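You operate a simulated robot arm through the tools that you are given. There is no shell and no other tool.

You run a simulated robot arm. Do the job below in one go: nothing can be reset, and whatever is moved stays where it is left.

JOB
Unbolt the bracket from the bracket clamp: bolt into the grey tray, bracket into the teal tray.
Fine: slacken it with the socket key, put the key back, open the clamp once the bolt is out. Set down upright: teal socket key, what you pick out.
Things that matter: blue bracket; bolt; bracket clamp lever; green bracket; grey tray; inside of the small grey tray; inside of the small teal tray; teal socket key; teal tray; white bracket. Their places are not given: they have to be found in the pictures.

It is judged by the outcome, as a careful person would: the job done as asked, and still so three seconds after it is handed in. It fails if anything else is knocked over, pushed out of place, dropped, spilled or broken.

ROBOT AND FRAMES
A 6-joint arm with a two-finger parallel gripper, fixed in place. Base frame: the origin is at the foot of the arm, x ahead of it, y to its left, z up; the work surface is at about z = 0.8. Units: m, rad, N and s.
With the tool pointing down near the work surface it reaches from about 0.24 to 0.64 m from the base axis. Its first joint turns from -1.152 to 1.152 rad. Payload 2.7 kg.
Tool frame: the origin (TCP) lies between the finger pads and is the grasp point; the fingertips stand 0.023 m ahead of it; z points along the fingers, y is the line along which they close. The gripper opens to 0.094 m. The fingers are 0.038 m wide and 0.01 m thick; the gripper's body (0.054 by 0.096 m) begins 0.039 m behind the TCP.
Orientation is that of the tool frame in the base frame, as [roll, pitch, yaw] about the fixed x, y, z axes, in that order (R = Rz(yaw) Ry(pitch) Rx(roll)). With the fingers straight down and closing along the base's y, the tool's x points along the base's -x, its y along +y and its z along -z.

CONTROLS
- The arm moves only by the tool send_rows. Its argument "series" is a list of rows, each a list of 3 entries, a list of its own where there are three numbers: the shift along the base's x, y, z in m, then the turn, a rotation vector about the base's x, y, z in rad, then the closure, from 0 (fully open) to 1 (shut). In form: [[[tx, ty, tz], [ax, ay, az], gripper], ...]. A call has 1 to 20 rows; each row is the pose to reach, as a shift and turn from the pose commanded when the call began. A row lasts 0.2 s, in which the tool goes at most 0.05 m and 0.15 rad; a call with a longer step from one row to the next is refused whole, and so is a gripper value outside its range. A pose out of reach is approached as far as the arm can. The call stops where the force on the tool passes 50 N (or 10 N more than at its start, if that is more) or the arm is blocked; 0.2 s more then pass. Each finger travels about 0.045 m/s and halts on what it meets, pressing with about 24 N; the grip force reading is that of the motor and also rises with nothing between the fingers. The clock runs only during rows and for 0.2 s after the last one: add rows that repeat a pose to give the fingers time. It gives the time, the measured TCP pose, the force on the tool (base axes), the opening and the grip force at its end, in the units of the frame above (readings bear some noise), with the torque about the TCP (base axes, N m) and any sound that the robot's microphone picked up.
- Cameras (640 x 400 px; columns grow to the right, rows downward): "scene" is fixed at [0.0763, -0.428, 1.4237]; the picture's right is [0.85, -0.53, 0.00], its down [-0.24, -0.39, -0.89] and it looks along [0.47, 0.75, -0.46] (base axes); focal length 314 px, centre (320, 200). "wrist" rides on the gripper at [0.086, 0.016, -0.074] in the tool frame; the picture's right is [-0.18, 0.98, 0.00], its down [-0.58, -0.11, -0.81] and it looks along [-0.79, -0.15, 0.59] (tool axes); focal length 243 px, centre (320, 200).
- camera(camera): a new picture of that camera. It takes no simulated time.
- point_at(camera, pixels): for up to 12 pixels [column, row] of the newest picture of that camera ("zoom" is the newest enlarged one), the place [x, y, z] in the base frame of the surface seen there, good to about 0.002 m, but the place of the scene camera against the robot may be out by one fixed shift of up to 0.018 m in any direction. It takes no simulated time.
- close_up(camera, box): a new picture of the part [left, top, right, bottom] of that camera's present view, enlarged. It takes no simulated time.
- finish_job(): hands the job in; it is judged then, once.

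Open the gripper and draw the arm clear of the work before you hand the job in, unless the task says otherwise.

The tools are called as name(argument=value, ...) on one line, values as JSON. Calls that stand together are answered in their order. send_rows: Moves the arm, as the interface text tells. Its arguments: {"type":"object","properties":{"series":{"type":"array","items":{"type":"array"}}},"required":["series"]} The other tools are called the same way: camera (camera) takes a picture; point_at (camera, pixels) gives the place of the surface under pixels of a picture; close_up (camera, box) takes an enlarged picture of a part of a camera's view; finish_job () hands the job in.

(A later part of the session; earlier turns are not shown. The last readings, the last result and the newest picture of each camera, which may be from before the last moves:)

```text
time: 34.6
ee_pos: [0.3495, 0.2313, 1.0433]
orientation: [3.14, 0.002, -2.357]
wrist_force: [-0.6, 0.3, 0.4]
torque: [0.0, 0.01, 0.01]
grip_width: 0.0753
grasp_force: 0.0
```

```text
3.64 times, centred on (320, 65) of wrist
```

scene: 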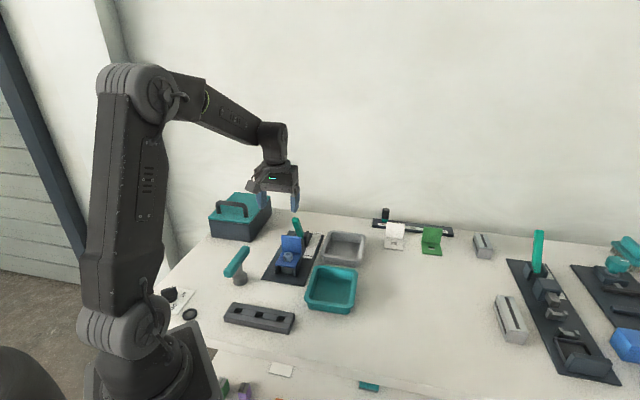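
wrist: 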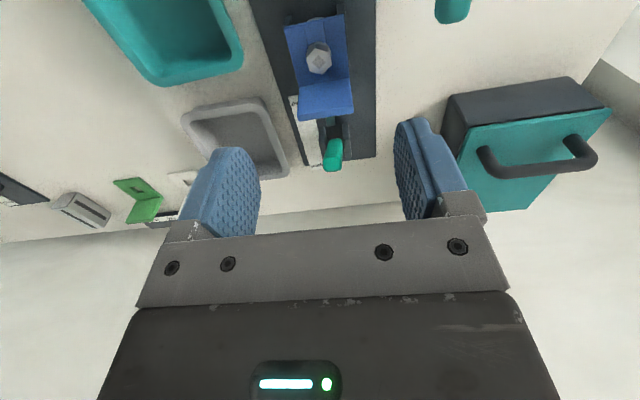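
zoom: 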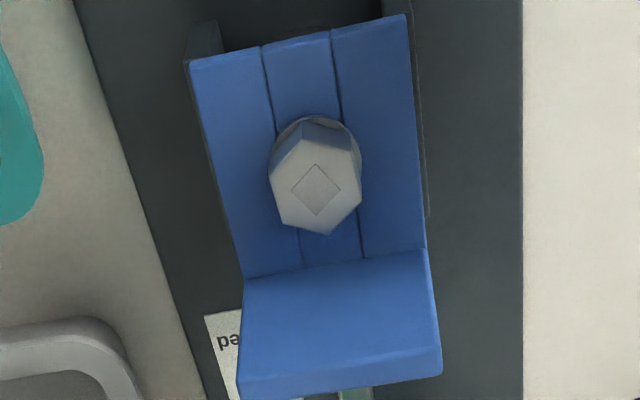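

I'll read the hex vertices, the bracket base corners and the plate's edges from this view.

point_at(camera="zoom", pixels=[[305, 143], [348, 152], [359, 195], [327, 231], [285, 220], [272, 178], [316, 190], [195, 65], [402, 20], [335, 262], [245, 365], [435, 345]])

point_at(camera="wrist", pixels=[[333, 150], [333, 165], [328, 135], [334, 125], [316, 130], [347, 130], [315, 95], [335, 92], [300, 110], [352, 105], [325, 112], [324, 104]])

```text
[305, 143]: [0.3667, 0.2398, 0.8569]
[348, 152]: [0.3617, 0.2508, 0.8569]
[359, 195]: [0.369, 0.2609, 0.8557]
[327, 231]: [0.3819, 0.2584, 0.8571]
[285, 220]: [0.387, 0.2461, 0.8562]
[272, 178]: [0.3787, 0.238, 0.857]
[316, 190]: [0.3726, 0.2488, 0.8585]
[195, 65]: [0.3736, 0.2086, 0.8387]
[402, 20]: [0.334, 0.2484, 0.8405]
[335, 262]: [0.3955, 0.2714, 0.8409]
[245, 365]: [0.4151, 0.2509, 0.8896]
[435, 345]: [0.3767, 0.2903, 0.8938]
```

```text
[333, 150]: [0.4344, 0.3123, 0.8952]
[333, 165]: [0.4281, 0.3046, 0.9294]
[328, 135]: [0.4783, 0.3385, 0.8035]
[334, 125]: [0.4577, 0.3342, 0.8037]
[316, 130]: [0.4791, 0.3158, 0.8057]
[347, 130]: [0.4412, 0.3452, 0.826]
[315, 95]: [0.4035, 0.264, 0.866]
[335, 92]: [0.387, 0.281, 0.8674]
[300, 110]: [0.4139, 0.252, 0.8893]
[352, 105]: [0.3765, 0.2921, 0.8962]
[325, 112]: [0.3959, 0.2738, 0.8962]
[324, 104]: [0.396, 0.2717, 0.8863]
```

The bolt centre is (0.3742, 0.2490), with flats facing about 141°, nearly parallel to the plate, whose front is 31 mm away. I'll hold a moment to get a settled pose reading before lining up.

send_rows(series=[[[0, 0, 0], [0, 0, 0], 0.3], [[0, 0, 0], [0, 0, 0], 0.4], [[0, 0, 0], [0, 0, 0], 0.4]])

send_rows(series=[[[0, 0, 0], [0, 0, 0], 0.4]])

```text
time: 35.4
ee_pos: [0.3502, 0.2332, 1.0436]
orientation: [3.14, 0.0, -2.357]
wrist_force: [0.1, -0.2, 0.1]
torque: [0.0, -0.01, -0.01]
grip_width: 0.0564
grasp_force: 0.1
```

```text
time: 35.8
ee_pos: [0.3497, 0.2317, 1.0443]
orientation: [3.139, 0.0, -2.356]
wrist_force: [-0.2, -0.4, -0.1]
torque: [0.0, 0.02, 0.02]
grip_width: 0.0563
grasp_force: 0.1
```

Settled pose is about (0.350, 0.232, 1.044). I'll move over the bolt, turn +0.105 rad to face the flats, and descend to z≈0.93 first.

send_rows(series=[[[0.012, 0.0085, 0], [0, 0, 0.05], 0.4], [[0.0242, 0.017, -0.01], [0, 0, 0.105], 0.4], [[0.0242, 0.017, -0.05], [0, 0, 0.105], 0.4], [[0.0242, 0.017, -0.09], [0, 0, 0.105], 0.4], [[0.0242, 0.017, -0.114], [0, 0, 0.105], 0.4], [[0.0242, 0.017, -0.114], [0, 0, 0.105], 0.4], [[0.0242, 0.017, -0.114], [0, 0, 0.105], 0.4]])

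camera(camera="wrist")

close_up(camera="scene", box=[260, 200, 330, 280])

```text
time: 37.4
ee_pos: [0.3699, 0.2465, 0.9267]
orientation: [3.139, 0.0, -2.252]
wrist_force: [-0.1, 0.6, -0.1]
torque: [-0.02, 0.01, 0.02]
grip_width: 0.0566
grasp_force: 0.1
```

```text
taken
```

wrist: 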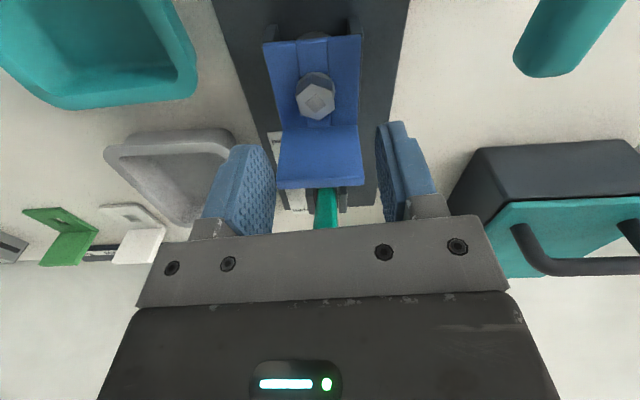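

```text
5.00 times, centred on (295, 240) of scene
```

zoom: 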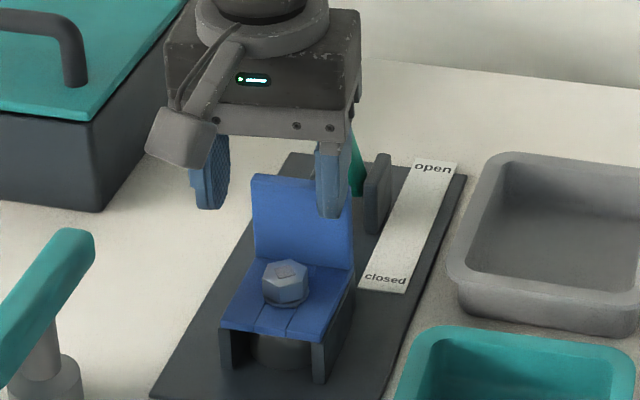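

I'm at (0.3699, 0.2465), a few mm short. I'll re-measure the bolt head from this close view before correcting.

close_up(camera="wrist", box=[255, 30, 375, 195])

```text
2.42 times, centred on (315, 112) of wrist
```

zoom: 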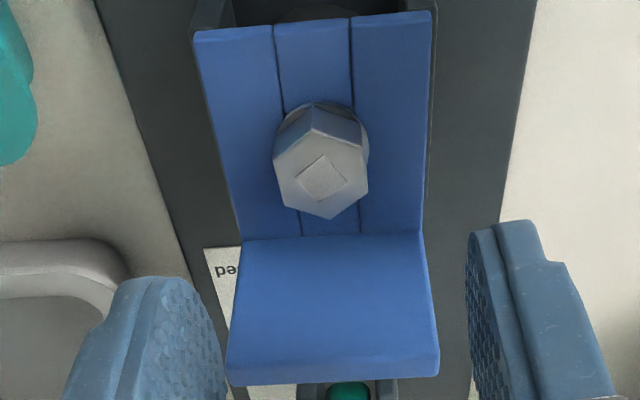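

point_at(camera="zoom", pixels=[[312, 136], [364, 152], [365, 192], [331, 215], [284, 203], [277, 157], [322, 178], [232, 370], [435, 365], [330, 372], [330, 300], [330, 245]])

```text
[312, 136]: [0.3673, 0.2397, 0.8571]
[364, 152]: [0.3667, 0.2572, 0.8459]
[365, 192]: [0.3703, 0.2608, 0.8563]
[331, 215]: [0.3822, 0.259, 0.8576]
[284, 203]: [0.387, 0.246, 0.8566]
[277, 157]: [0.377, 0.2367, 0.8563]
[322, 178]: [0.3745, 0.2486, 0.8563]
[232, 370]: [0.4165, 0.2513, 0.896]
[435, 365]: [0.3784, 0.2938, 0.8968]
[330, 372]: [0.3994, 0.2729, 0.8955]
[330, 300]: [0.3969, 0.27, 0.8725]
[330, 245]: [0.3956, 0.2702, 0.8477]
```

The bolt centre is confirmed at (0.3742, 0.249). I'll correct by (+4.3, +2.5) mm, then descend to about z 0.872 with the fingers straddling the head.

send_rows(series=[[[0.0043, 0.0025, 0], [0, 0, 0], 0.4], [[0.0043, 0.0025, -0.02], [0, 0, 0], 0.4], [[0.0043, 0.0025, -0.04], [0, 0, 0], 0.4], [[0.0043, 0.0025, -0.052], [0, 0, 0], 0.4], [[0.0043, 0.0025, -0.052], [0, 0, 0], 0.4], [[0.0043, 0.0025, -0.052], [0, 0, 0], 0.4]])

close_up(camera="scene", box=[265, 220, 315, 280])

camera(camera="wrist")

```text
time: 38.8
ee_pos: [0.3768, 0.2519, 0.877]
orientation: [3.14, 0.0, -2.251]
wrist_force: [0.0, 0.4, -0.4]
torque: [-0.01, 0.0, -0.05]
grip_width: 0.0566
grasp_force: 0.1
```

```text
6.67 times, centred on (290, 250) of scene
```

zoom: 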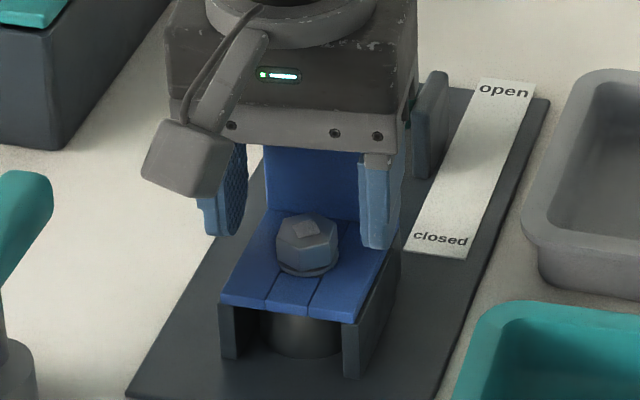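

```text
taken
```

wrist: 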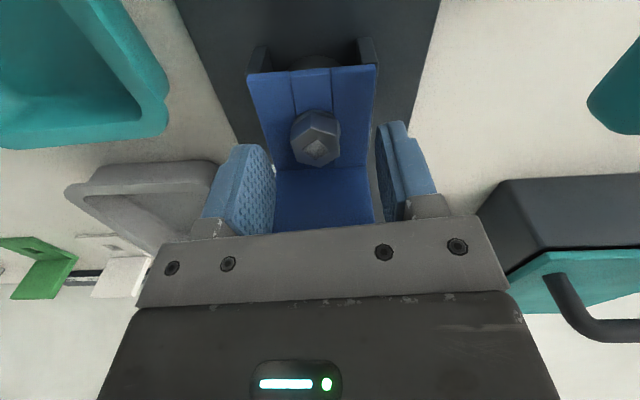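

I'm now about 3.5 mm too far towards the plate, by both the reading and the pixel position of the head (316,148). I'll correct back by (−2.0, −3.4) mm and go down to z≈0.870.

send_rows(series=[[[-0.001, -0.0017, 0], [0, 0, 0], 0.4], [[-0.002, -0.0034, 0], [0, 0, 0], 0.4], [[-0.002, -0.0034, -0.003], [0, 0, 0], 0.4], [[-0.002, -0.0034, -0.006], [0, 0, 0], 0.4], [[-0.002, -0.0034, -0.006], [0, 0, 0], 0.4], [[-0.002, -0.0034, -0.006], [0, 0, 0], 0.4]])

camera(camera="wrist")

close_up(camera="scene", box=[265, 220, 315, 280])

```text
time: 40.2
ee_pos: [0.3718, 0.2488, 0.8692]
orientation: [3.14, -0.001, -2.251]
wrist_force: [0.6, 0.1, -0.1]
torque: [0.04, -0.01, 0.0]
grip_width: 0.0564
grasp_force: 0.1
```

```text
taken
```

wrist: 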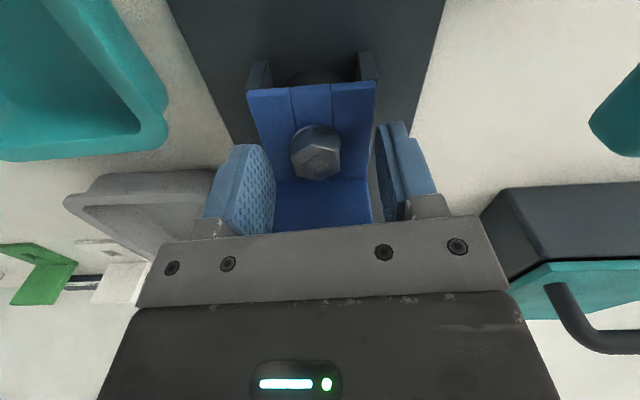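

```text
6.67 times, centred on (290, 250) of scene
```

zoom: 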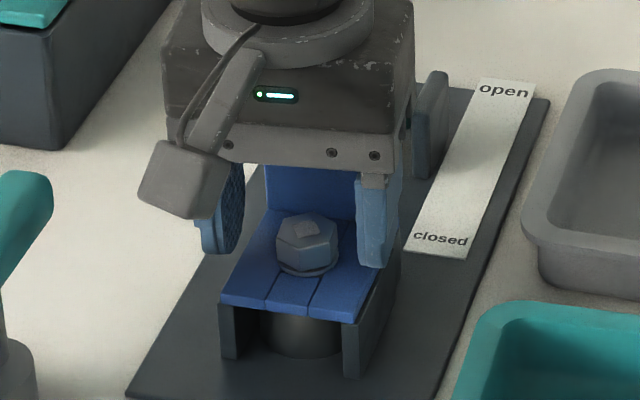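

Height is right (0.869). The bolt is still about 1.6 mm to one side along the closing line (column 317 versus 320), so I'll shift (+1.2, −1.0) mm and close on the head.

send_rows(series=[[[0.0012, -0.001, 0], [0, 0, 0], 0.4], [[0.0012, -0.001, 0], [0, 0, 0], 0.6], [[0.0012, -0.001, 0], [0, 0, 0], 0.8], [[0.0012, -0.001, 0], [0, 0, 0], 1], [[0.0012, -0.001, 0], [0, 0, 0], 1], [[0.0012, -0.001, 0], [0, 0, 0], 1], [[0.0012, -0.001, 0], [0, 0, 0], 1]])

camera(camera="wrist")

close_up(camera="scene", box=[265, 220, 315, 280])

```text
time: 41.8
ee_pos: [0.3737, 0.2459, 0.8696]
orientation: [3.139, 0.001, -2.252]
wrist_force: [9.9, -7.1, -0.5]
torque: [-0.15, -0.26, -0.03]
grip_width: 0.023
grasp_force: 23.9
```

```text
taken
```

wrist: 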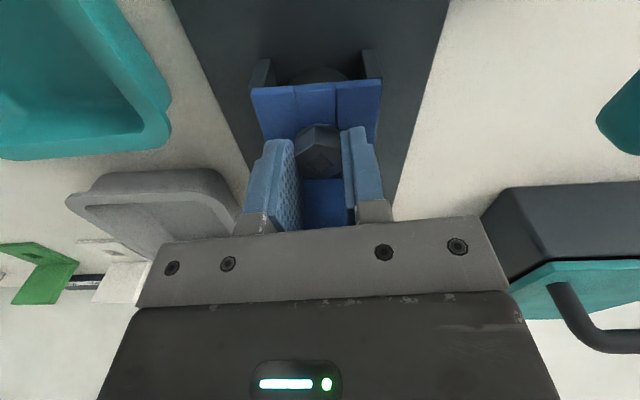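

```text
6.67 times, centred on (290, 250) of scene
```

zoom: 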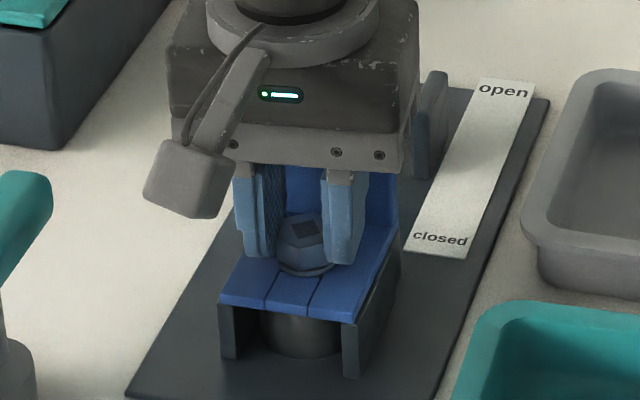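

The head is gripped across its flats (0.023 m) with a 12 N side load. I'll relax that with a (+1.8, −1.4) mm shift and read again.

send_rows(series=[[[0.0009, -0.0007, 0], [0, 0, 0], 1], [[0.0018, -0.0014, 0], [0, 0, 0], 1], [[0.0018, -0.0014, 0], [0, 0, 0], 1]])

```text
time: 42.6
ee_pos: [0.3756, 0.2465, 0.8691]
orientation: [3.138, -0.003, -2.25]
wrist_force: [-4.1, -4.8, 2.7]
torque: [0.23, -0.15, -0.01]
grip_width: 0.0231
grasp_force: 24.1
```

The side load is nearly gone. I'll now pull the bolt straight up in small steps.

send_rows(series=[[[-0.0005, -0.0006, 0.002], [0, 0, 0], 1], [[-0.0005, -0.0006, 0.004], [0, 0, 0], 1], [[-0.0005, -0.0006, 0.007], [0, 0, 0], 1], [[-0.0005, -0.0006, 0.01], [0, 0, 0], 1], [[-0.0005, -0.0006, 0.013], [0, 0, 0], 1], [[-0.0005, -0.0006, 0.013], [0, 0, 0], 1]])

close_up(camera="scene", box=[265, 220, 315, 280])

```text
time: 44.0
ee_pos: [0.3761, 0.2455, 0.8837]
orientation: [3.141, 0.001, -2.251]
wrist_force: [0.2, 0.4, 0.1]
torque: [0.0, -0.02, 0.02]
grip_width: 0.0
grasp_force: 23.7
```

```text
6.67 times, centred on (290, 250) of scene
```

zoom: 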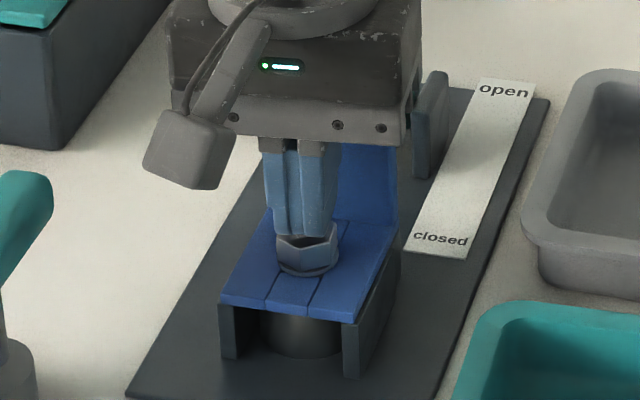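

The fingers slipped off the head (width 0) and the bolt is still seated. I'll open slightly higher and inspect the bolt.

send_rows(series=[[[0, 0, 0.01], [0, 0, 0], 1], [[0, 0, 0.03], [0, 0, 0], 0.8], [[-0.01, -0.01, 0.06], [0, 0, 0], 0.6], [[-0.01, -0.01, 0.06], [0, 0, 0], 0.4], [[-0.01, -0.01, 0.06], [0, 0, 0], 0.4]])

close_up(camera="scene", box=[275, 235, 305, 275])

camera(camera="wrist")

```text
time: 45.2
ee_pos: [0.3651, 0.2367, 0.9434]
orientation: [3.14, -0.001, -2.253]
wrist_force: [-0.1, 0.7, -0.1]
torque: [0.04, 0.01, -0.01]
grip_width: 0.0565
grasp_force: 0.0
```

```text
10.00 times, centred on (290, 255) of scene
```

zoom: 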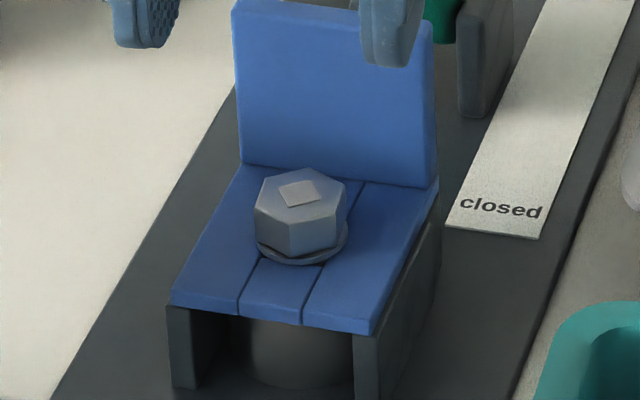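

```text
taken
```

wrist: 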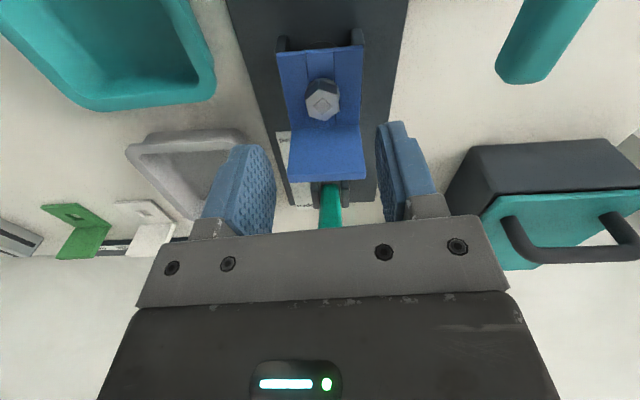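

The bolt is unmoved with its top still at about 0.857. I'll go back to the same lined-up spot but 3 mm deeper, so that the pads get more of the head.

send_rows(series=[[[0.0103, 0.0103, 0], [0, 0, 0], 0.4], [[0.0103, 0.0103, -0.03], [0, 0, 0], 0.4], [[0.0103, 0.0103, -0.055], [0, 0, 0], 0.4], [[0.0103, 0.0103, -0.07], [0, 0, 0], 0.4], [[0.0103, 0.0103, -0.074], [0, 0, 0], 0.4], [[0.0103, 0.0103, -0.0765], [0, 0, 0], 0.4], [[0.0103, 0.0103, -0.0765], [0, 0, 0], 0.4]])

close_up(camera="scene", box=[270, 230, 310, 275])

```text
time: 46.8
ee_pos: [0.3746, 0.2457, 0.8668]
orientation: [3.139, 0.001, -2.25]
wrist_force: [0.3, 0.0, -0.1]
torque: [-0.01, -0.03, 0.02]
grip_width: 0.0565
grasp_force: 0.1
```

```text
8.89 times, centred on (290, 252) of scene
```

zoom: 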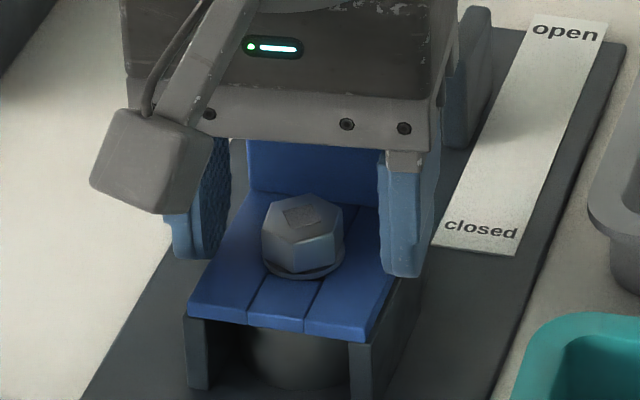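

There's still clearance; I'll ease 1.5 mm further down and feel for the base, then close.

send_rows(series=[[[0, 0, -0.0008], [0, 0, 0], 0.4], [[0, 0, -0.0015], [0, 0, 0], 0.4], [[0, 0, -0.0015], [0, 0, 0], 0.4]])

send_rows(series=[[[0, 0, 0], [0, 0, 0], 0.6], [[0, 0, 0], [0, 0, 0], 0.8], [[0, 0, 0], [0, 0, 0], 1], [[0, 0, 0], [0, 0, 0], 1], [[0, 0, 0], [0, 0, 0], 1], [[0, 0, 0], [0, 0, 0], 1]])

```text
time: 47.6
ee_pos: [0.3748, 0.245, 0.8647]
orientation: [3.14, -0.001, -2.252]
wrist_force: [0.0, 0.4, -0.7]
torque: [0.0, 0.0, 0.0]
grip_width: 0.0566
grasp_force: 0.0
```

```text
time: 49.0
ee_pos: [0.3746, 0.2472, 0.8651]
orientation: [3.138, 0.001, -2.251]
wrist_force: [-16.9, 15.2, 1.8]
torque: [0.31, 0.3, 0.04]
grip_width: 0.0233
grasp_force: 24.0
```

The side load is now about 22 N the other way. I'll shift (−1.8, +1.5) mm to relax it.

send_rows(series=[[[-0.0009, 0.0007, 0], [0, 0, 0], 1], [[-0.0018, 0.0015, 0], [0, 0, 0], 1], [[-0.0018, 0.0015, 0], [0, 0, 0], 1]])

```text
time: 49.8
ee_pos: [0.3737, 0.2469, 0.8645]
orientation: [-3.141, 0.0, -2.252]
wrist_force: [-4.0, -0.8, -5.8]
torque: [0.07, -0.04, 0.03]
grip_width: 0.0232
grasp_force: 24.1
```

Side load relaxed. Now I pull up just 2 mm and read the force.

send_rows(series=[[[0, 0, 0.001], [0, 0, 0], 1], [[0, 0, 0.002], [0, 0, 0], 1]])

```text
time: 50.4
ee_pos: [0.3739, 0.2473, 0.8668]
orientation: [3.141, -0.002, -2.254]
wrist_force: [6.1, -11.8, -13.8]
torque: [-0.23, -0.07, -0.03]
grip_width: 0.0235
grasp_force: 23.9
```

There's a −13.8 N downward pull on the tool. I'll check whether the bolt is following.

close_up(camera="scene", box=[270, 230, 310, 275])

camera(camera="wrist")

```text
8.89 times, centred on (290, 252) of scene
```

zoom: 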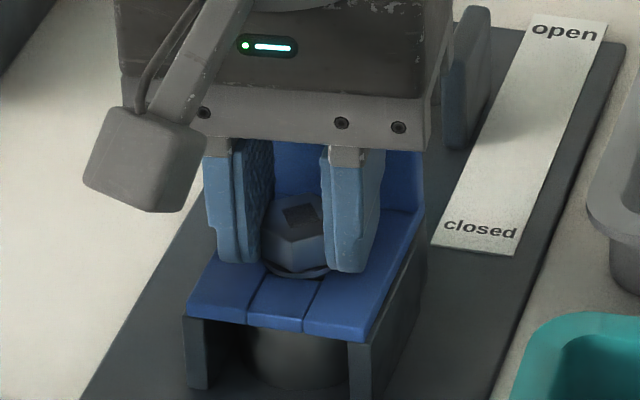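

```text
taken
```

wrist: 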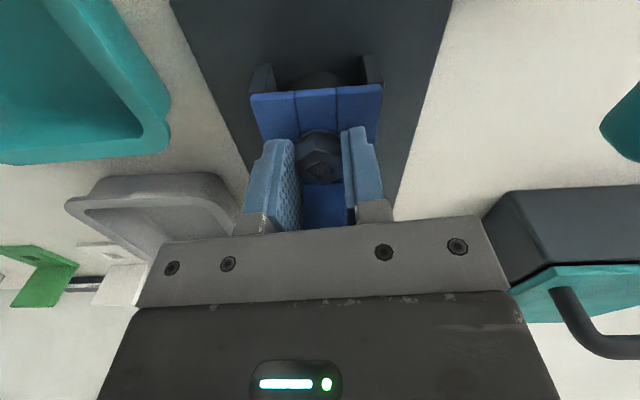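

The side load has come back (6, −12 N), which may be jamming the bolt in its hole. I'll follow that push with a (+1, −1.8) mm shift while pulling 1 mm more.

send_rows(series=[[[0.0005, -0.0009, 0], [0, 0, 0], 1], [[0.001, -0.0018, 0], [0, 0, 0], 1], [[0.001, -0.0018, 0.001], [0, 0, 0], 1]])

```text
time: 51.2
ee_pos: [0.374, 0.2471, 0.8684]
orientation: [3.139, 0.0, -2.251]
wrist_force: [-7.2, 6.6, -13.6]
torque: [0.08, 0.16, 0.01]
grip_width: 0.0231
grasp_force: 23.7
```

The pull is steady at −13.6 N while z went up another 1.5 mm. I'll look to see whether the bolt is rising or the pads are slipping.

close_up(camera="scene", box=[275, 240, 305, 270])

close_up(camera="wrist", box=[240, 70, 400, 220])

```text
13.33 times, centred on (290, 255) of scene
```

zoom: 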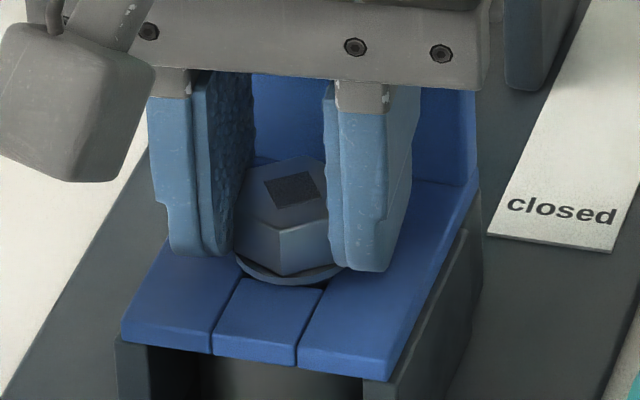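

```text
2.67 times, centred on (320, 145) of wrist
```

zoom: 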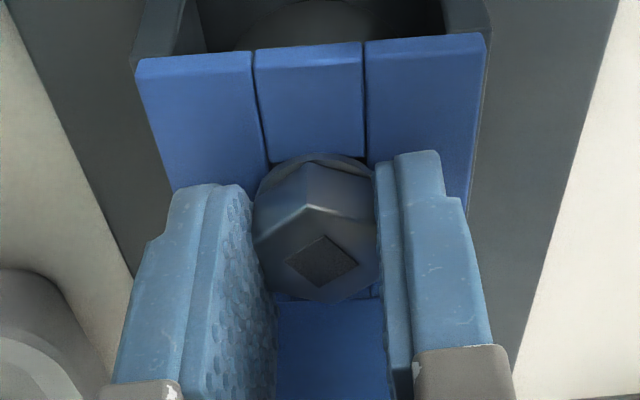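

I'll read the head top's height now (centre (322,262) in the wrist close-up); it was 0.857 seated.

point_at(camera="zoom", pixels=[[322, 262], [310, 225], [340, 235], [300, 260], [320, 290], [310, 190], [310, 165], [310, 120]])

```text
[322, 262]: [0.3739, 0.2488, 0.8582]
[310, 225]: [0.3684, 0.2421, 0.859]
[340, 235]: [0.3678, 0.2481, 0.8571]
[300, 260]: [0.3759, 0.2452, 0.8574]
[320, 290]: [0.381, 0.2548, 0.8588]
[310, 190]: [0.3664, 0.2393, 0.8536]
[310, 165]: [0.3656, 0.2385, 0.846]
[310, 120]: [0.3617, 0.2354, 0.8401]
```

The head averages about 0.858, roughly 1 mm up, so it may be starting to come. I'll keep pulling gently by 2 mm more and compare.

send_rows(series=[[[-0.0005, 0.0005, 0.0005], [0, 0, 0], 1], [[-0.0005, 0.0005, 0.001], [0, 0, 0], 1], [[-0.0005, 0.0005, 0.002], [0, 0, 0], 1]])

close_up(camera="wrist", box=[240, 70, 400, 220])

close_up(camera="scene", box=[275, 240, 305, 270])

```text
time: 52.0
ee_pos: [0.3736, 0.2474, 0.8708]
orientation: [3.14, 0.0, -2.253]
wrist_force: [-3.1, 4.4, -13.8]
torque: [0.06, 0.04, 0.03]
grip_width: 0.0236
grasp_force: 23.9
```

```text
2.67 times, centred on (320, 145) of wrist
```

zoom: 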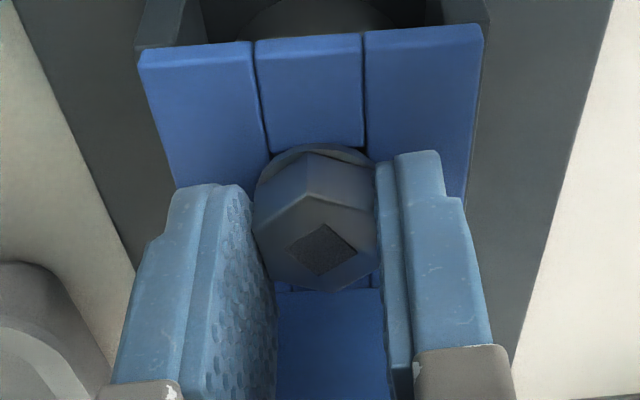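

```text
13.33 times, centred on (290, 255) of scene
```

zoom: 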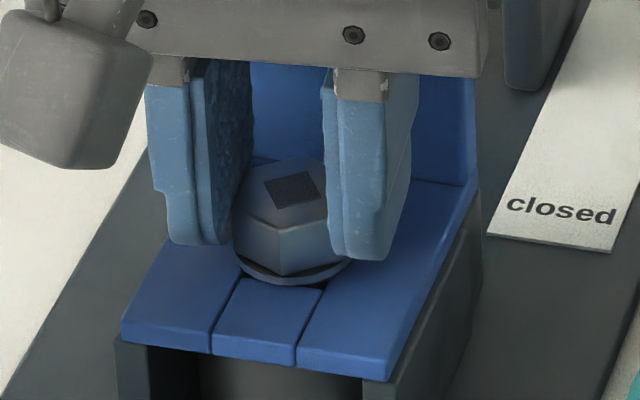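

The fingers rose but the head did not, so the pads are slipping at about 14 N and the bolt is still held by its thread. Earlier it rose ~1–2 mm while being turned, so I'll regrip low and twist it counter-clockwise instead of just pulling.

send_rows(series=[[[0, 0, 0], [0, 0, 0], 0.8], [[0, 0, 0], [0, 0, 0], 0.65], [[0, 0, 0], [0, 0, 0], 0.65], [[0, 0, -0.003], [0, 0, 0], 0.65], [[0, 0, -0.006], [0, 0, 0], 0.65], [[0, 0, -0.006], [0, 0, 0], 0.65], [[0, 0, -0.006], [0, 0, 0], 1], [[0, 0, -0.006], [0, 0, 0], 1], [[0, 0, -0.006], [0, 0, 0], 1], [[0, 0, -0.006], [0, 0, 0], 1]])

```text
time: 54.2
ee_pos: [0.3742, 0.246, 0.8654]
orientation: [3.139, 0.002, -2.252]
wrist_force: [6.1, -3.8, 0.2]
torque: [-0.08, -0.08, 0.0]
grip_width: 0.0235
grasp_force: 24.2
```

Gripped at z 0.865 with little load. I'll twist +0.4 rad with a slight rise and check the torque and force.

send_rows(series=[[[0.0006, -0.0004, 0], [0, 0, 0.08], 1], [[0.0006, -0.0004, 0], [0, 0, 0.16], 1], [[0.0006, -0.0004, 0.0005], [0, 0, 0.24], 1], [[0.0006, -0.0004, 0.0005], [0, 0, 0.32], 1], [[0.0006, -0.0004, 0.001], [0, 0, 0.4], 1], [[0.0006, -0.0004, 0.001], [0, 0, 0.4], 1]])

close_up(camera="scene", box=[275, 240, 305, 270])

close_up(camera="wrist", box=[240, 70, 400, 220])

```text
time: 55.6
ee_pos: [0.374, 0.2468, 0.8654]
orientation: [3.14, -0.003, -1.851]
wrist_force: [7.9, 0.2, -11.1]
torque: [0.05, -0.15, 0.05]
grip_width: 0.0231
grasp_force: 23.4
```

```text
13.33 times, centred on (290, 255) of scene
```

zoom: 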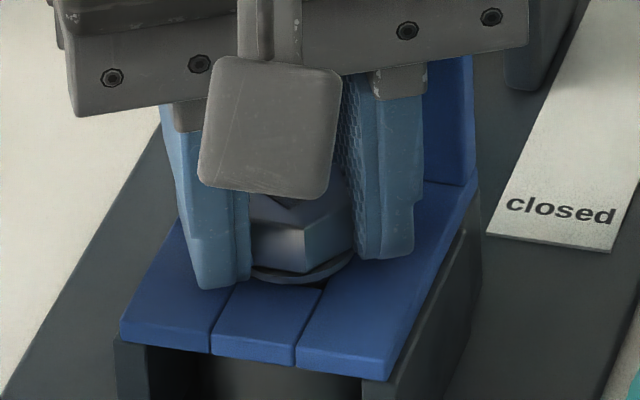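

```text
2.67 times, centred on (320, 145) of wrist
```

zoom: 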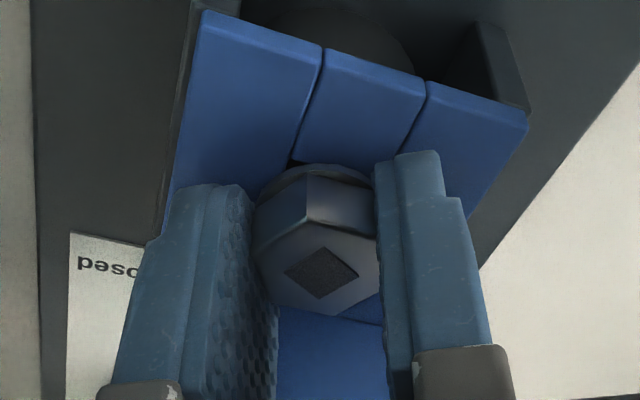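

The bolt turns freely with the grip (torque ≈ 0) but still pulls −11 N vertically. I'll read the head-top height to see if twisting raised it.

point_at(camera="zoom", pixels=[[322, 272], [310, 240], [345, 245], [300, 255], [325, 300], [350, 280], [290, 270], [330, 235], [300, 100], [350, 120]])

```text
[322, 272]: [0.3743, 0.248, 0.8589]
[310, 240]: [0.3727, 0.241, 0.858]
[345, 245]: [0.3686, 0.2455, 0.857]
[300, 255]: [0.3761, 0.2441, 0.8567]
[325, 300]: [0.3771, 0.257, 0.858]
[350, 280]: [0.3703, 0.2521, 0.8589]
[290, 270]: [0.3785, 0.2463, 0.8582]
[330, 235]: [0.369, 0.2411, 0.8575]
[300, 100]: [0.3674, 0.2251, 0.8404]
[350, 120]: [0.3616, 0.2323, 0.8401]
```

The head is ~1 mm up from before the twist but rotation alone is free, so I need many more degrees of unscrewing. I'll open, lift clear, and turn back −1.047 rad (one hex step) to take a longer twisting stroke.

send_rows(series=[[[0, 0, 0], [0, 0, 0], 0.7], [[0, 0, 0], [0, 0, 0], 0.5], [[0, 0, 0.01], [0, 0, 0], 0.45], [[0, 0, 0.04], [0, 0, 0], 0.45], [[0, 0, 0.07], [0, 0, -0.14], 0.45], [[0, 0, 0.07], [0, 0, -0.28], 0.45], [[0, 0, 0.07], [0, 0, -0.42], 0.45], [[0, 0, 0.07], [0, 0, -0.56], 0.45], [[0, 0, 0.07], [0, 0, -0.7], 0.45], [[0, 0, 0.07], [0, 0, -0.84], 0.45], [[-0.003, -0.001, 0.07], [0, 0, -0.95], 0.45], [[-0.0048, -0.0014, 0.07], [0, 0, -1.047], 0.45], [[-0.0048, -0.0014, 0.07], [0, 0, -1.047], 0.45]])

camera(camera="wrist")

close_up(camera="scene", box=[275, 235, 305, 275])

```text
time: 58.4
ee_pos: [0.3695, 0.243, 0.9352]
orientation: [3.139, 0.0, -2.9]
wrist_force: [0.1, 0.1, -0.1]
torque: [0.03, 0.0, 0.03]
grip_width: 0.0516
grasp_force: 0.1
```

```text
taken
```

wrist: 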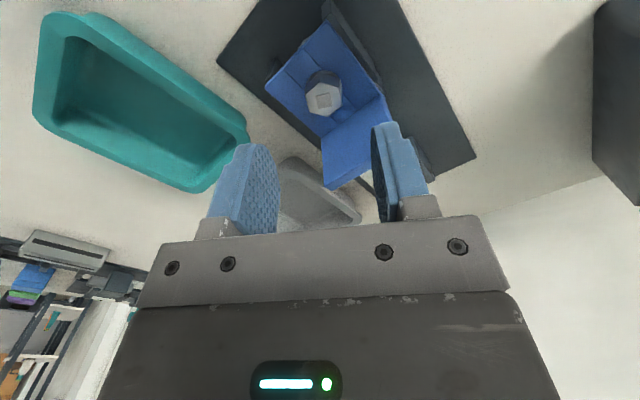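

```text
10.00 times, centred on (290, 255) of scene
```

zoom: 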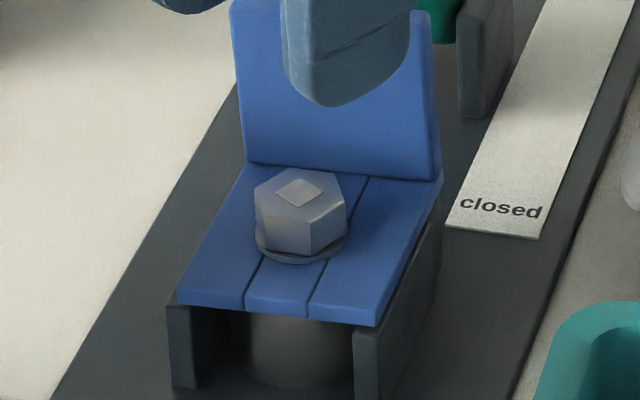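

The bracket's front edge looks shifted a little (right corner from (372,335) to about (378,327)). I'll examine bracket and bolt closely before doing anything else.

close_up(camera="wrist", box=[250, 0, 400, 190])

close_up(camera="scene", box=[265, 225, 315, 285])

```text
2.11 times, centred on (325, 95) of wrist
```

zoom: 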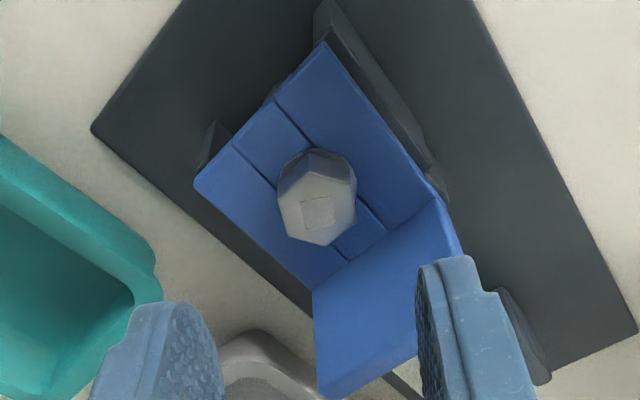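

```text
6.67 times, centred on (290, 255) of scene
```

zoom: 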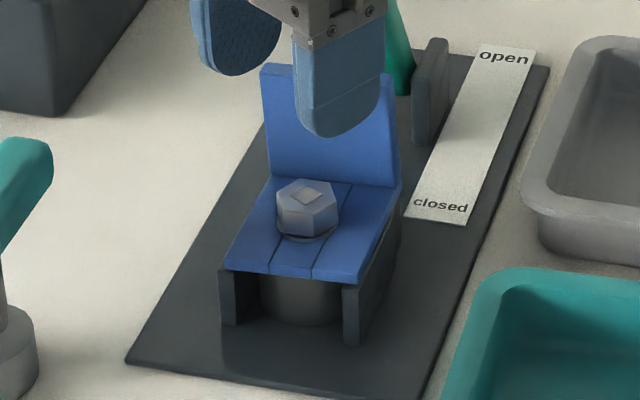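

The bracket turned a couple of degrees when the opening finger touched its plate; it remains in the clamp. I'll read the head-top height at rest and the base height.

point_at(camera="wrist", pixels=[[324, 97], [318, 95], [330, 95], [322, 103], [325, 90], [312, 98], [336, 100], [322, 112], [300, 70], [345, 75], [290, 85], [320, 55]])

close_up(camera="wrist", box=[295, 55, 355, 125])

```text
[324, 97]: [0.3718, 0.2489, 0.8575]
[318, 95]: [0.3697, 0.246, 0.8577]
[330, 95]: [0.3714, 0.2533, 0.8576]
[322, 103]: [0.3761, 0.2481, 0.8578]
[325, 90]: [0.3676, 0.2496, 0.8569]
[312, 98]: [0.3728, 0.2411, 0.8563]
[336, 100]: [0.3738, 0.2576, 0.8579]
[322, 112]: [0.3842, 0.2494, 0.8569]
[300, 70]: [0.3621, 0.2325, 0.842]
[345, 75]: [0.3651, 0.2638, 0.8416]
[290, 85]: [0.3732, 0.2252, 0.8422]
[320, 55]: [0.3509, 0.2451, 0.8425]
```

```text
5.71 times, centred on (325, 90) of wrist
```

zoom: 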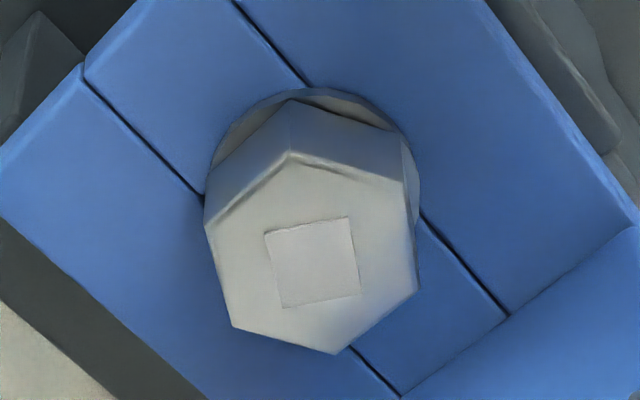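

Head top is 0.8573 and the base reads 0.842. I'll narrow the opening to about 0.036 m to clear the plate, centre by +2 mm in y, and lower around the head to z≈0.867.

send_rows(series=[[[-0.0004, 0.002, 0], [0, 0, 0], 0.62], [[-0.0004, 0.002, 0], [0, 0, 0], 0.62], [[-0.0004, 0.002, -0.03], [0, 0, 0], 0.62], [[-0.0004, 0.002, -0.055], [0, 0, 0], 0.62], [[-0.0004, 0.002, -0.065], [0, 0, 0], 0.62], [[-0.0004, 0.002, -0.068], [0, 0, 0], 0.62], [[-0.0004, 0.002, -0.068], [0, 0, 0], 0.62]])

camera(camera="wrist")

```text
time: 60.0
ee_pos: [0.3692, 0.2462, 0.8666]
orientation: [3.139, 0.0, -2.899]
wrist_force: [-0.5, -0.7, 0.3]
torque: [-0.01, -0.02, -0.02]
grip_width: 0.0358
grasp_force: 0.1
```

```text
taken
```

wrist: 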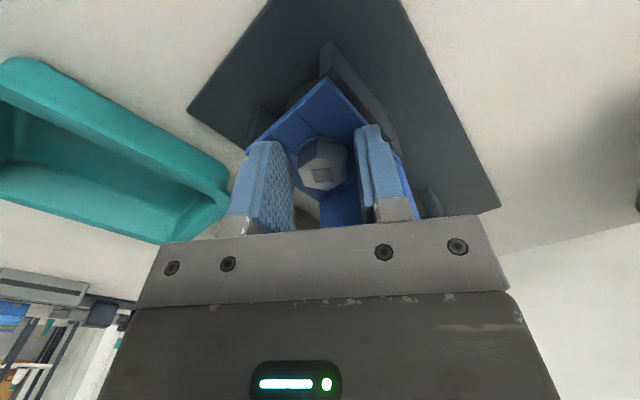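

The head at (322,168) sits between the pads. I'll close on it and read the side load.

send_rows(series=[[[0, 0, 0], [0, 0, 0], 0.8], [[0, 0, 0], [0, 0, 0], 1], [[0, 0, 0], [0, 0, 0], 1], [[0, 0, 0], [0, 0, 0], 1], [[0, 0, 0], [0, 0, 0], 1]])

```text
time: 61.2
ee_pos: [0.3693, 0.2473, 0.8666]
orientation: [3.141, 0.001, -2.898]
wrist_force: [-1.9, 6.5, -0.8]
torque: [0.11, 0.0, 0.04]
grip_width: 0.0231
grasp_force: 24.5
```

A small side load (6.5 N in y). I'll follow it by 1 mm and twist counter-clockwise 1.12 rad about the bolt's axis at constant height, which shows whether the bolt pushes up as it unscrews.

send_rows(series=[[[0, 0.0002, 0], [0, 0, 0.14], 1], [[0.0003, -0.0006, 0], [0, 0, 0.28], 1], [[0.0008, -0.0013, 0], [0, 0, 0.42], 1], [[0.0013, -0.0019, 0], [0, 0, 0.56], 1], [[0.002, -0.0025, 0], [0, 0, 0.7], 1], [[0.0027, -0.0029, 0], [0, 0, 0.84], 1], [[0.0034, -0.0032, 0], [0, 0, 0.98], 1], [[0.0043, -0.0035, 0], [0, 0, 1.12], 1], [[0.0043, -0.0035, 0], [0, 0, 1.12], 1]])

close_up(camera="scene", box=[275, 235, 305, 275])

close_up(camera="wrist", box=[240, 70, 400, 220])

```text
time: 63.2
ee_pos: [0.3735, 0.2428, 0.867]
orientation: [3.14, 0.002, -1.775]
wrist_force: [2.1, -16.2, 2.6]
torque: [-0.28, -0.05, -0.04]
grip_width: 0.0234
grasp_force: 24.3
```

```text
10.00 times, centred on (290, 255) of scene
```

zoom: 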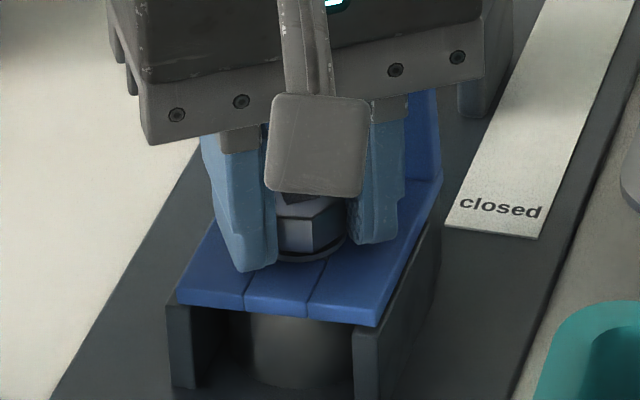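

```text
2.67 times, centred on (320, 145) of wrist
```

zoom: 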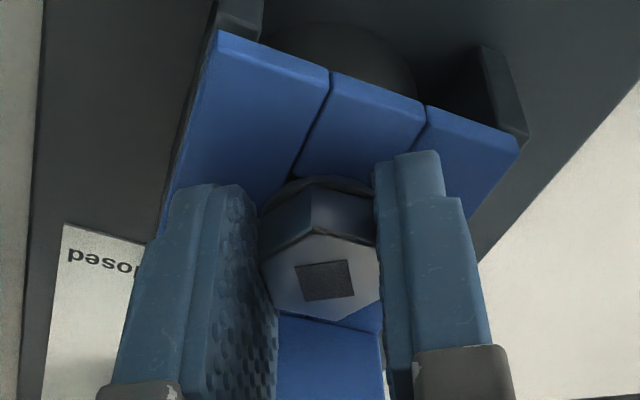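

The bolt turned with the fingers without pushing up (Fz +2.6 N). I'll check the head height, then keep going.

point_at(camera="zoom", pixels=[[325, 280], [300, 265], [345, 262], [320, 255], [290, 275], [350, 285], [335, 305], [310, 300], [280, 110], [350, 130], [450, 150], [330, 345]])

```text
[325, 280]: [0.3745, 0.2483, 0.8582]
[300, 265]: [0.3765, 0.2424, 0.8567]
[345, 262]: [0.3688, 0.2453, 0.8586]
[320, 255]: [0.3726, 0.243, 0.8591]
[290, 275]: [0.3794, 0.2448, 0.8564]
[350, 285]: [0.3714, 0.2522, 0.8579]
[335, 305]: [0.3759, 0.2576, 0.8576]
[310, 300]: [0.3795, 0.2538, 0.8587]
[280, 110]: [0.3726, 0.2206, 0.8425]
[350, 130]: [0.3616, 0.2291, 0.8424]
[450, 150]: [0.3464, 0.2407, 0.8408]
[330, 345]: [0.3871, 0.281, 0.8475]
```

No clear rise (0.8579). I'll take off the 16 N side load with a −2 mm y shift and try another small pull, now that the bolt has turned further.

send_rows(series=[[[0.0002, -0.001, 0], [0, 0, 0], 1], [[0.0003, -0.002, 0], [0, 0, 0], 1], [[0.0003, -0.0025, 0], [0, 0, 0], 1], [[0.0003, -0.0025, 0], [0, 0, 0], 1]])

send_rows(series=[[[0, 0, 0.001], [0, 0, 0], 1], [[0, 0, 0.0015], [0, 0, 0], 1], [[0, 0, 0.0015], [0, 0, 0], 1]])

```text
time: 64.2
ee_pos: [0.3735, 0.2412, 0.8685]
orientation: [-3.142, 0.003, -1.779]
wrist_force: [2.6, -0.8, 2.0]
torque: [-0.44, 0.07, 0.01]
grip_width: 0.0233
grasp_force: 24.1
```

```text
time: 65.0
ee_pos: [0.3742, 0.2412, 0.8685]
orientation: [-3.141, 0.002, -1.779]
wrist_force: [5.9, 6.4, -12.0]
torque: [0.12, -0.12, -0.01]
grip_width: 0.0233
grasp_force: 24.5
```

Again −12 N for 1.5 mm. I'll look at whether head and bracket are lifting together.

close_up(camera="wrist", box=[240, 70, 400, 220])

close_up(camera="scene", box=[265, 230, 315, 280])

```text
2.67 times, centred on (320, 145) of wrist
```

zoom: 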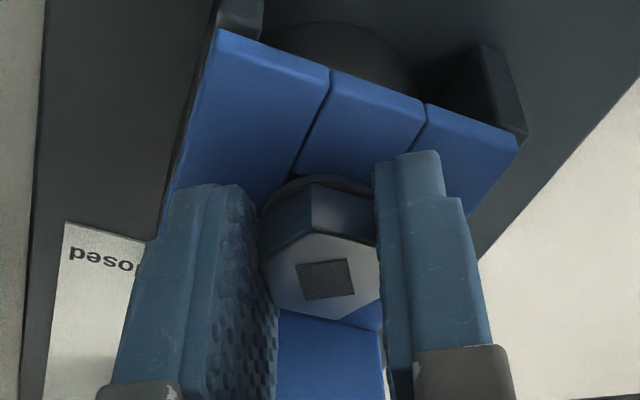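

```text
8.00 times, centred on (290, 255) of scene
```

zoom: 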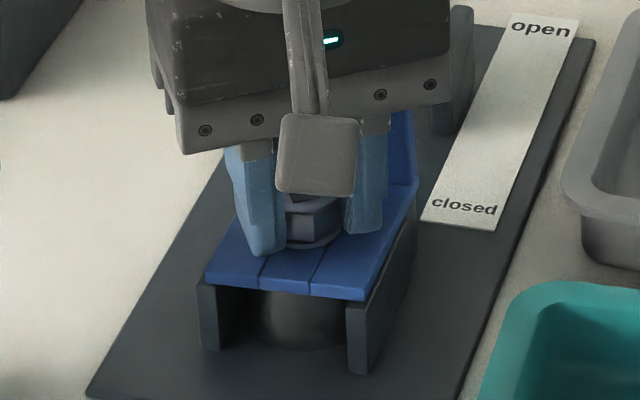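

The bolt holds axially but turns freely, and its height has crept up with every turn (0.8560 → 0.8579), like a thread. I'll keep twisting counter-clockwise, another 1.12 rad, about the bolt axis.

send_rows(series=[[[0.0013, 0.0005, 0], [0, 0, 0.14], 1], [[0.0024, 0.0007, 0], [0, 0, 0.28], 1], [[0.0033, 0.0008, 0], [0, 0, 0.42], 1], [[0.0041, 0.0011, 0], [0, 0, 0.56], 1], [[0.0048, 0.0014, 0], [0, 0, 0.7], 1], [[0.0055, 0.0019, 0], [0, 0, 0.84], 1], [[0.0062, 0.0024, 0], [0, 0, 0.98], 1], [[0.0067, 0.003, 0], [0, 0, 1.12], 1], [[0.0067, 0.003, 0], [0, 0, 1.12], 1]])

close_up(camera="scene", box=[270, 230, 310, 275])

camera(camera="wrist")

```text
time: 67.0
ee_pos: [0.3791, 0.2435, 0.8688]
orientation: [3.137, 0.001, -0.658]
wrist_force: [-14.7, -1.1, -1.8]
torque: [-0.06, 0.24, 0.07]
grip_width: 0.0231
grasp_force: 23.9
```

```text
8.89 times, centred on (290, 252) of scene
```

zoom: 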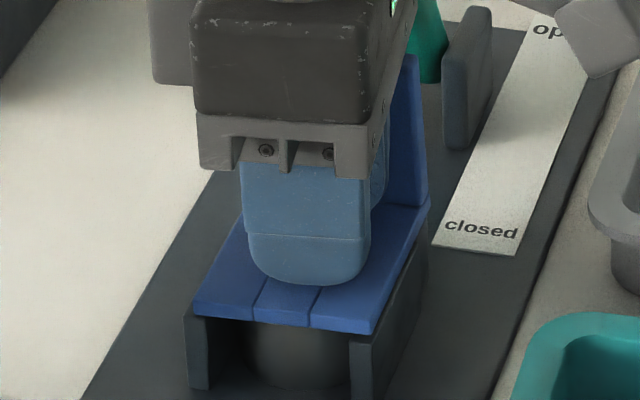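

```text
taken
```

wrist: 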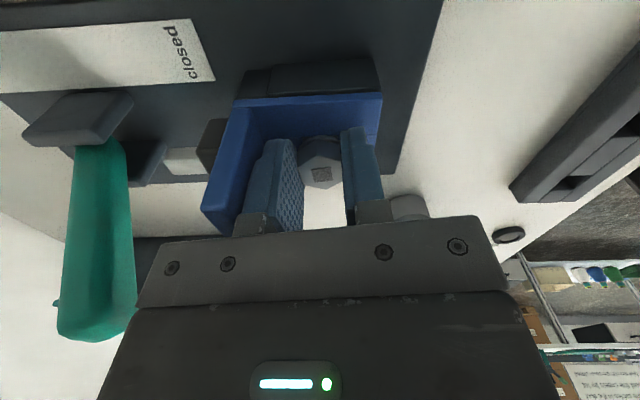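

The vertical pull dropped from −12 to −1.8 N during the turn, which suggests the bolt rose with the twist. I'll read the head height and the bracket base.

close_up(camera="wrist", box=[240, 70, 400, 220])

point_at(camera="wrist", pixels=[[321, 175], [316, 172], [327, 172], [321, 168], [318, 180], [326, 180], [312, 175], [333, 178], [330, 120], [290, 120], [360, 120], [185, 160]])

```text
2.67 times, centred on (320, 145) of wrist
```

zoom: 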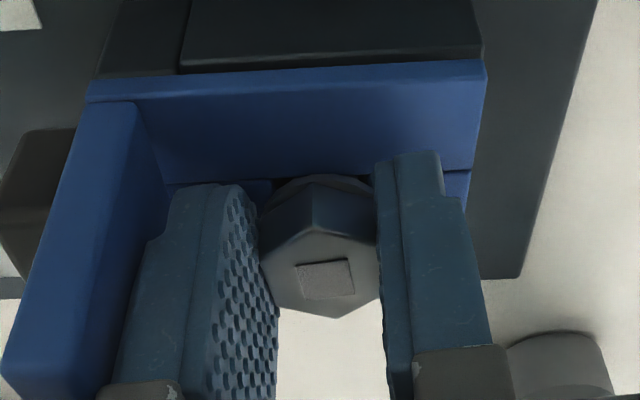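

```text
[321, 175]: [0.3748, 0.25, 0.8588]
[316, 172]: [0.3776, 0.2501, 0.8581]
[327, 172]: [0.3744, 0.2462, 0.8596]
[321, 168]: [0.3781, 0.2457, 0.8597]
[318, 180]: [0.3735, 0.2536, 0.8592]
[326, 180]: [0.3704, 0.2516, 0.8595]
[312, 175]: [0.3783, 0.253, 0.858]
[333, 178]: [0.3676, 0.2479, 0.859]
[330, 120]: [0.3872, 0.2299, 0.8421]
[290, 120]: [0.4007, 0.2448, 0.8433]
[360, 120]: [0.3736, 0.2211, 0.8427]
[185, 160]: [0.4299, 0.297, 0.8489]
```

The head has risen steadily to 0.859 (about 0.6 mm per radian), so it is a thread and needs more turns. I'll release with a narrow opening, lift clear of the plate and wind the tool back for a long stroke.

send_rows(series=[[[-0.001, 0, 0], [0, 0, 0], 0.8], [[-0.0022, 0, 0], [0, 0, 0], 0.66], [[-0.0022, 0, 0], [0, 0, 0], 0.66], [[-0.0022, 0, 0.02], [0, 0, 0], 0.66], [[-0.0022, 0, 0.06], [0, 0, 0], 0.66], [[-0.003, 0.0005, 0.06], [0, 0, -0.147], 0.66], [[-0.0036, 0.001, 0.06], [0, 0, -0.294], 0.66], [[-0.0042, 0.0015, 0.06], [0, 0, -0.441], 0.66], [[-0.005, 0.002, 0.06], [0, 0, -0.588], 0.66], [[-0.0055, 0.0025, 0.06], [0, 0, -0.735], 0.66], [[-0.006, 0.003, 0.06], [0, 0, -0.882], 0.66], [[-0.0065, 0.0035, 0.06], [0, 0, -1.029], 0.66], [[-0.007, 0.004, 0.06], [0, 0, -1.176], 0.66], [[-0.0075, 0.0045, 0.06], [0, 0, -1.323], 0.66], [[-0.008, 0.005, 0.06], [0, 0, -1.47], 0.66], [[-0.0085, 0.0055, 0.06], [0, 0, -1.617], 0.66], [[-0.009, 0.006, 0.06], [0, 0, -1.764], 0.66], [[-0.0095, 0.0062, 0.06], [0, 0, -1.911], 0.66], [[-0.01, 0.0065, 0.06], [0, 0, -2.058], 0.66], [[-0.0105, 0.0068, 0.06], [0, 0, -2.205], 0.66]])

close_up(camera="scene", box=[275, 235, 305, 275])

```text
time: 71.2
ee_pos: [0.3697, 0.2501, 0.9305]
orientation: [3.138, 0.002, -2.866]
wrist_force: [-1.9, -0.3, 0.0]
torque: [-0.03, 0.0, 0.03]
grip_width: 0.0319
grasp_force: 0.1
```

```text
10.00 times, centred on (290, 255) of scene
```

zoom: 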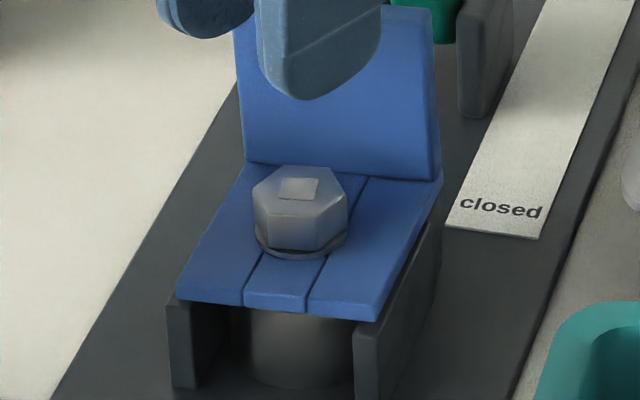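

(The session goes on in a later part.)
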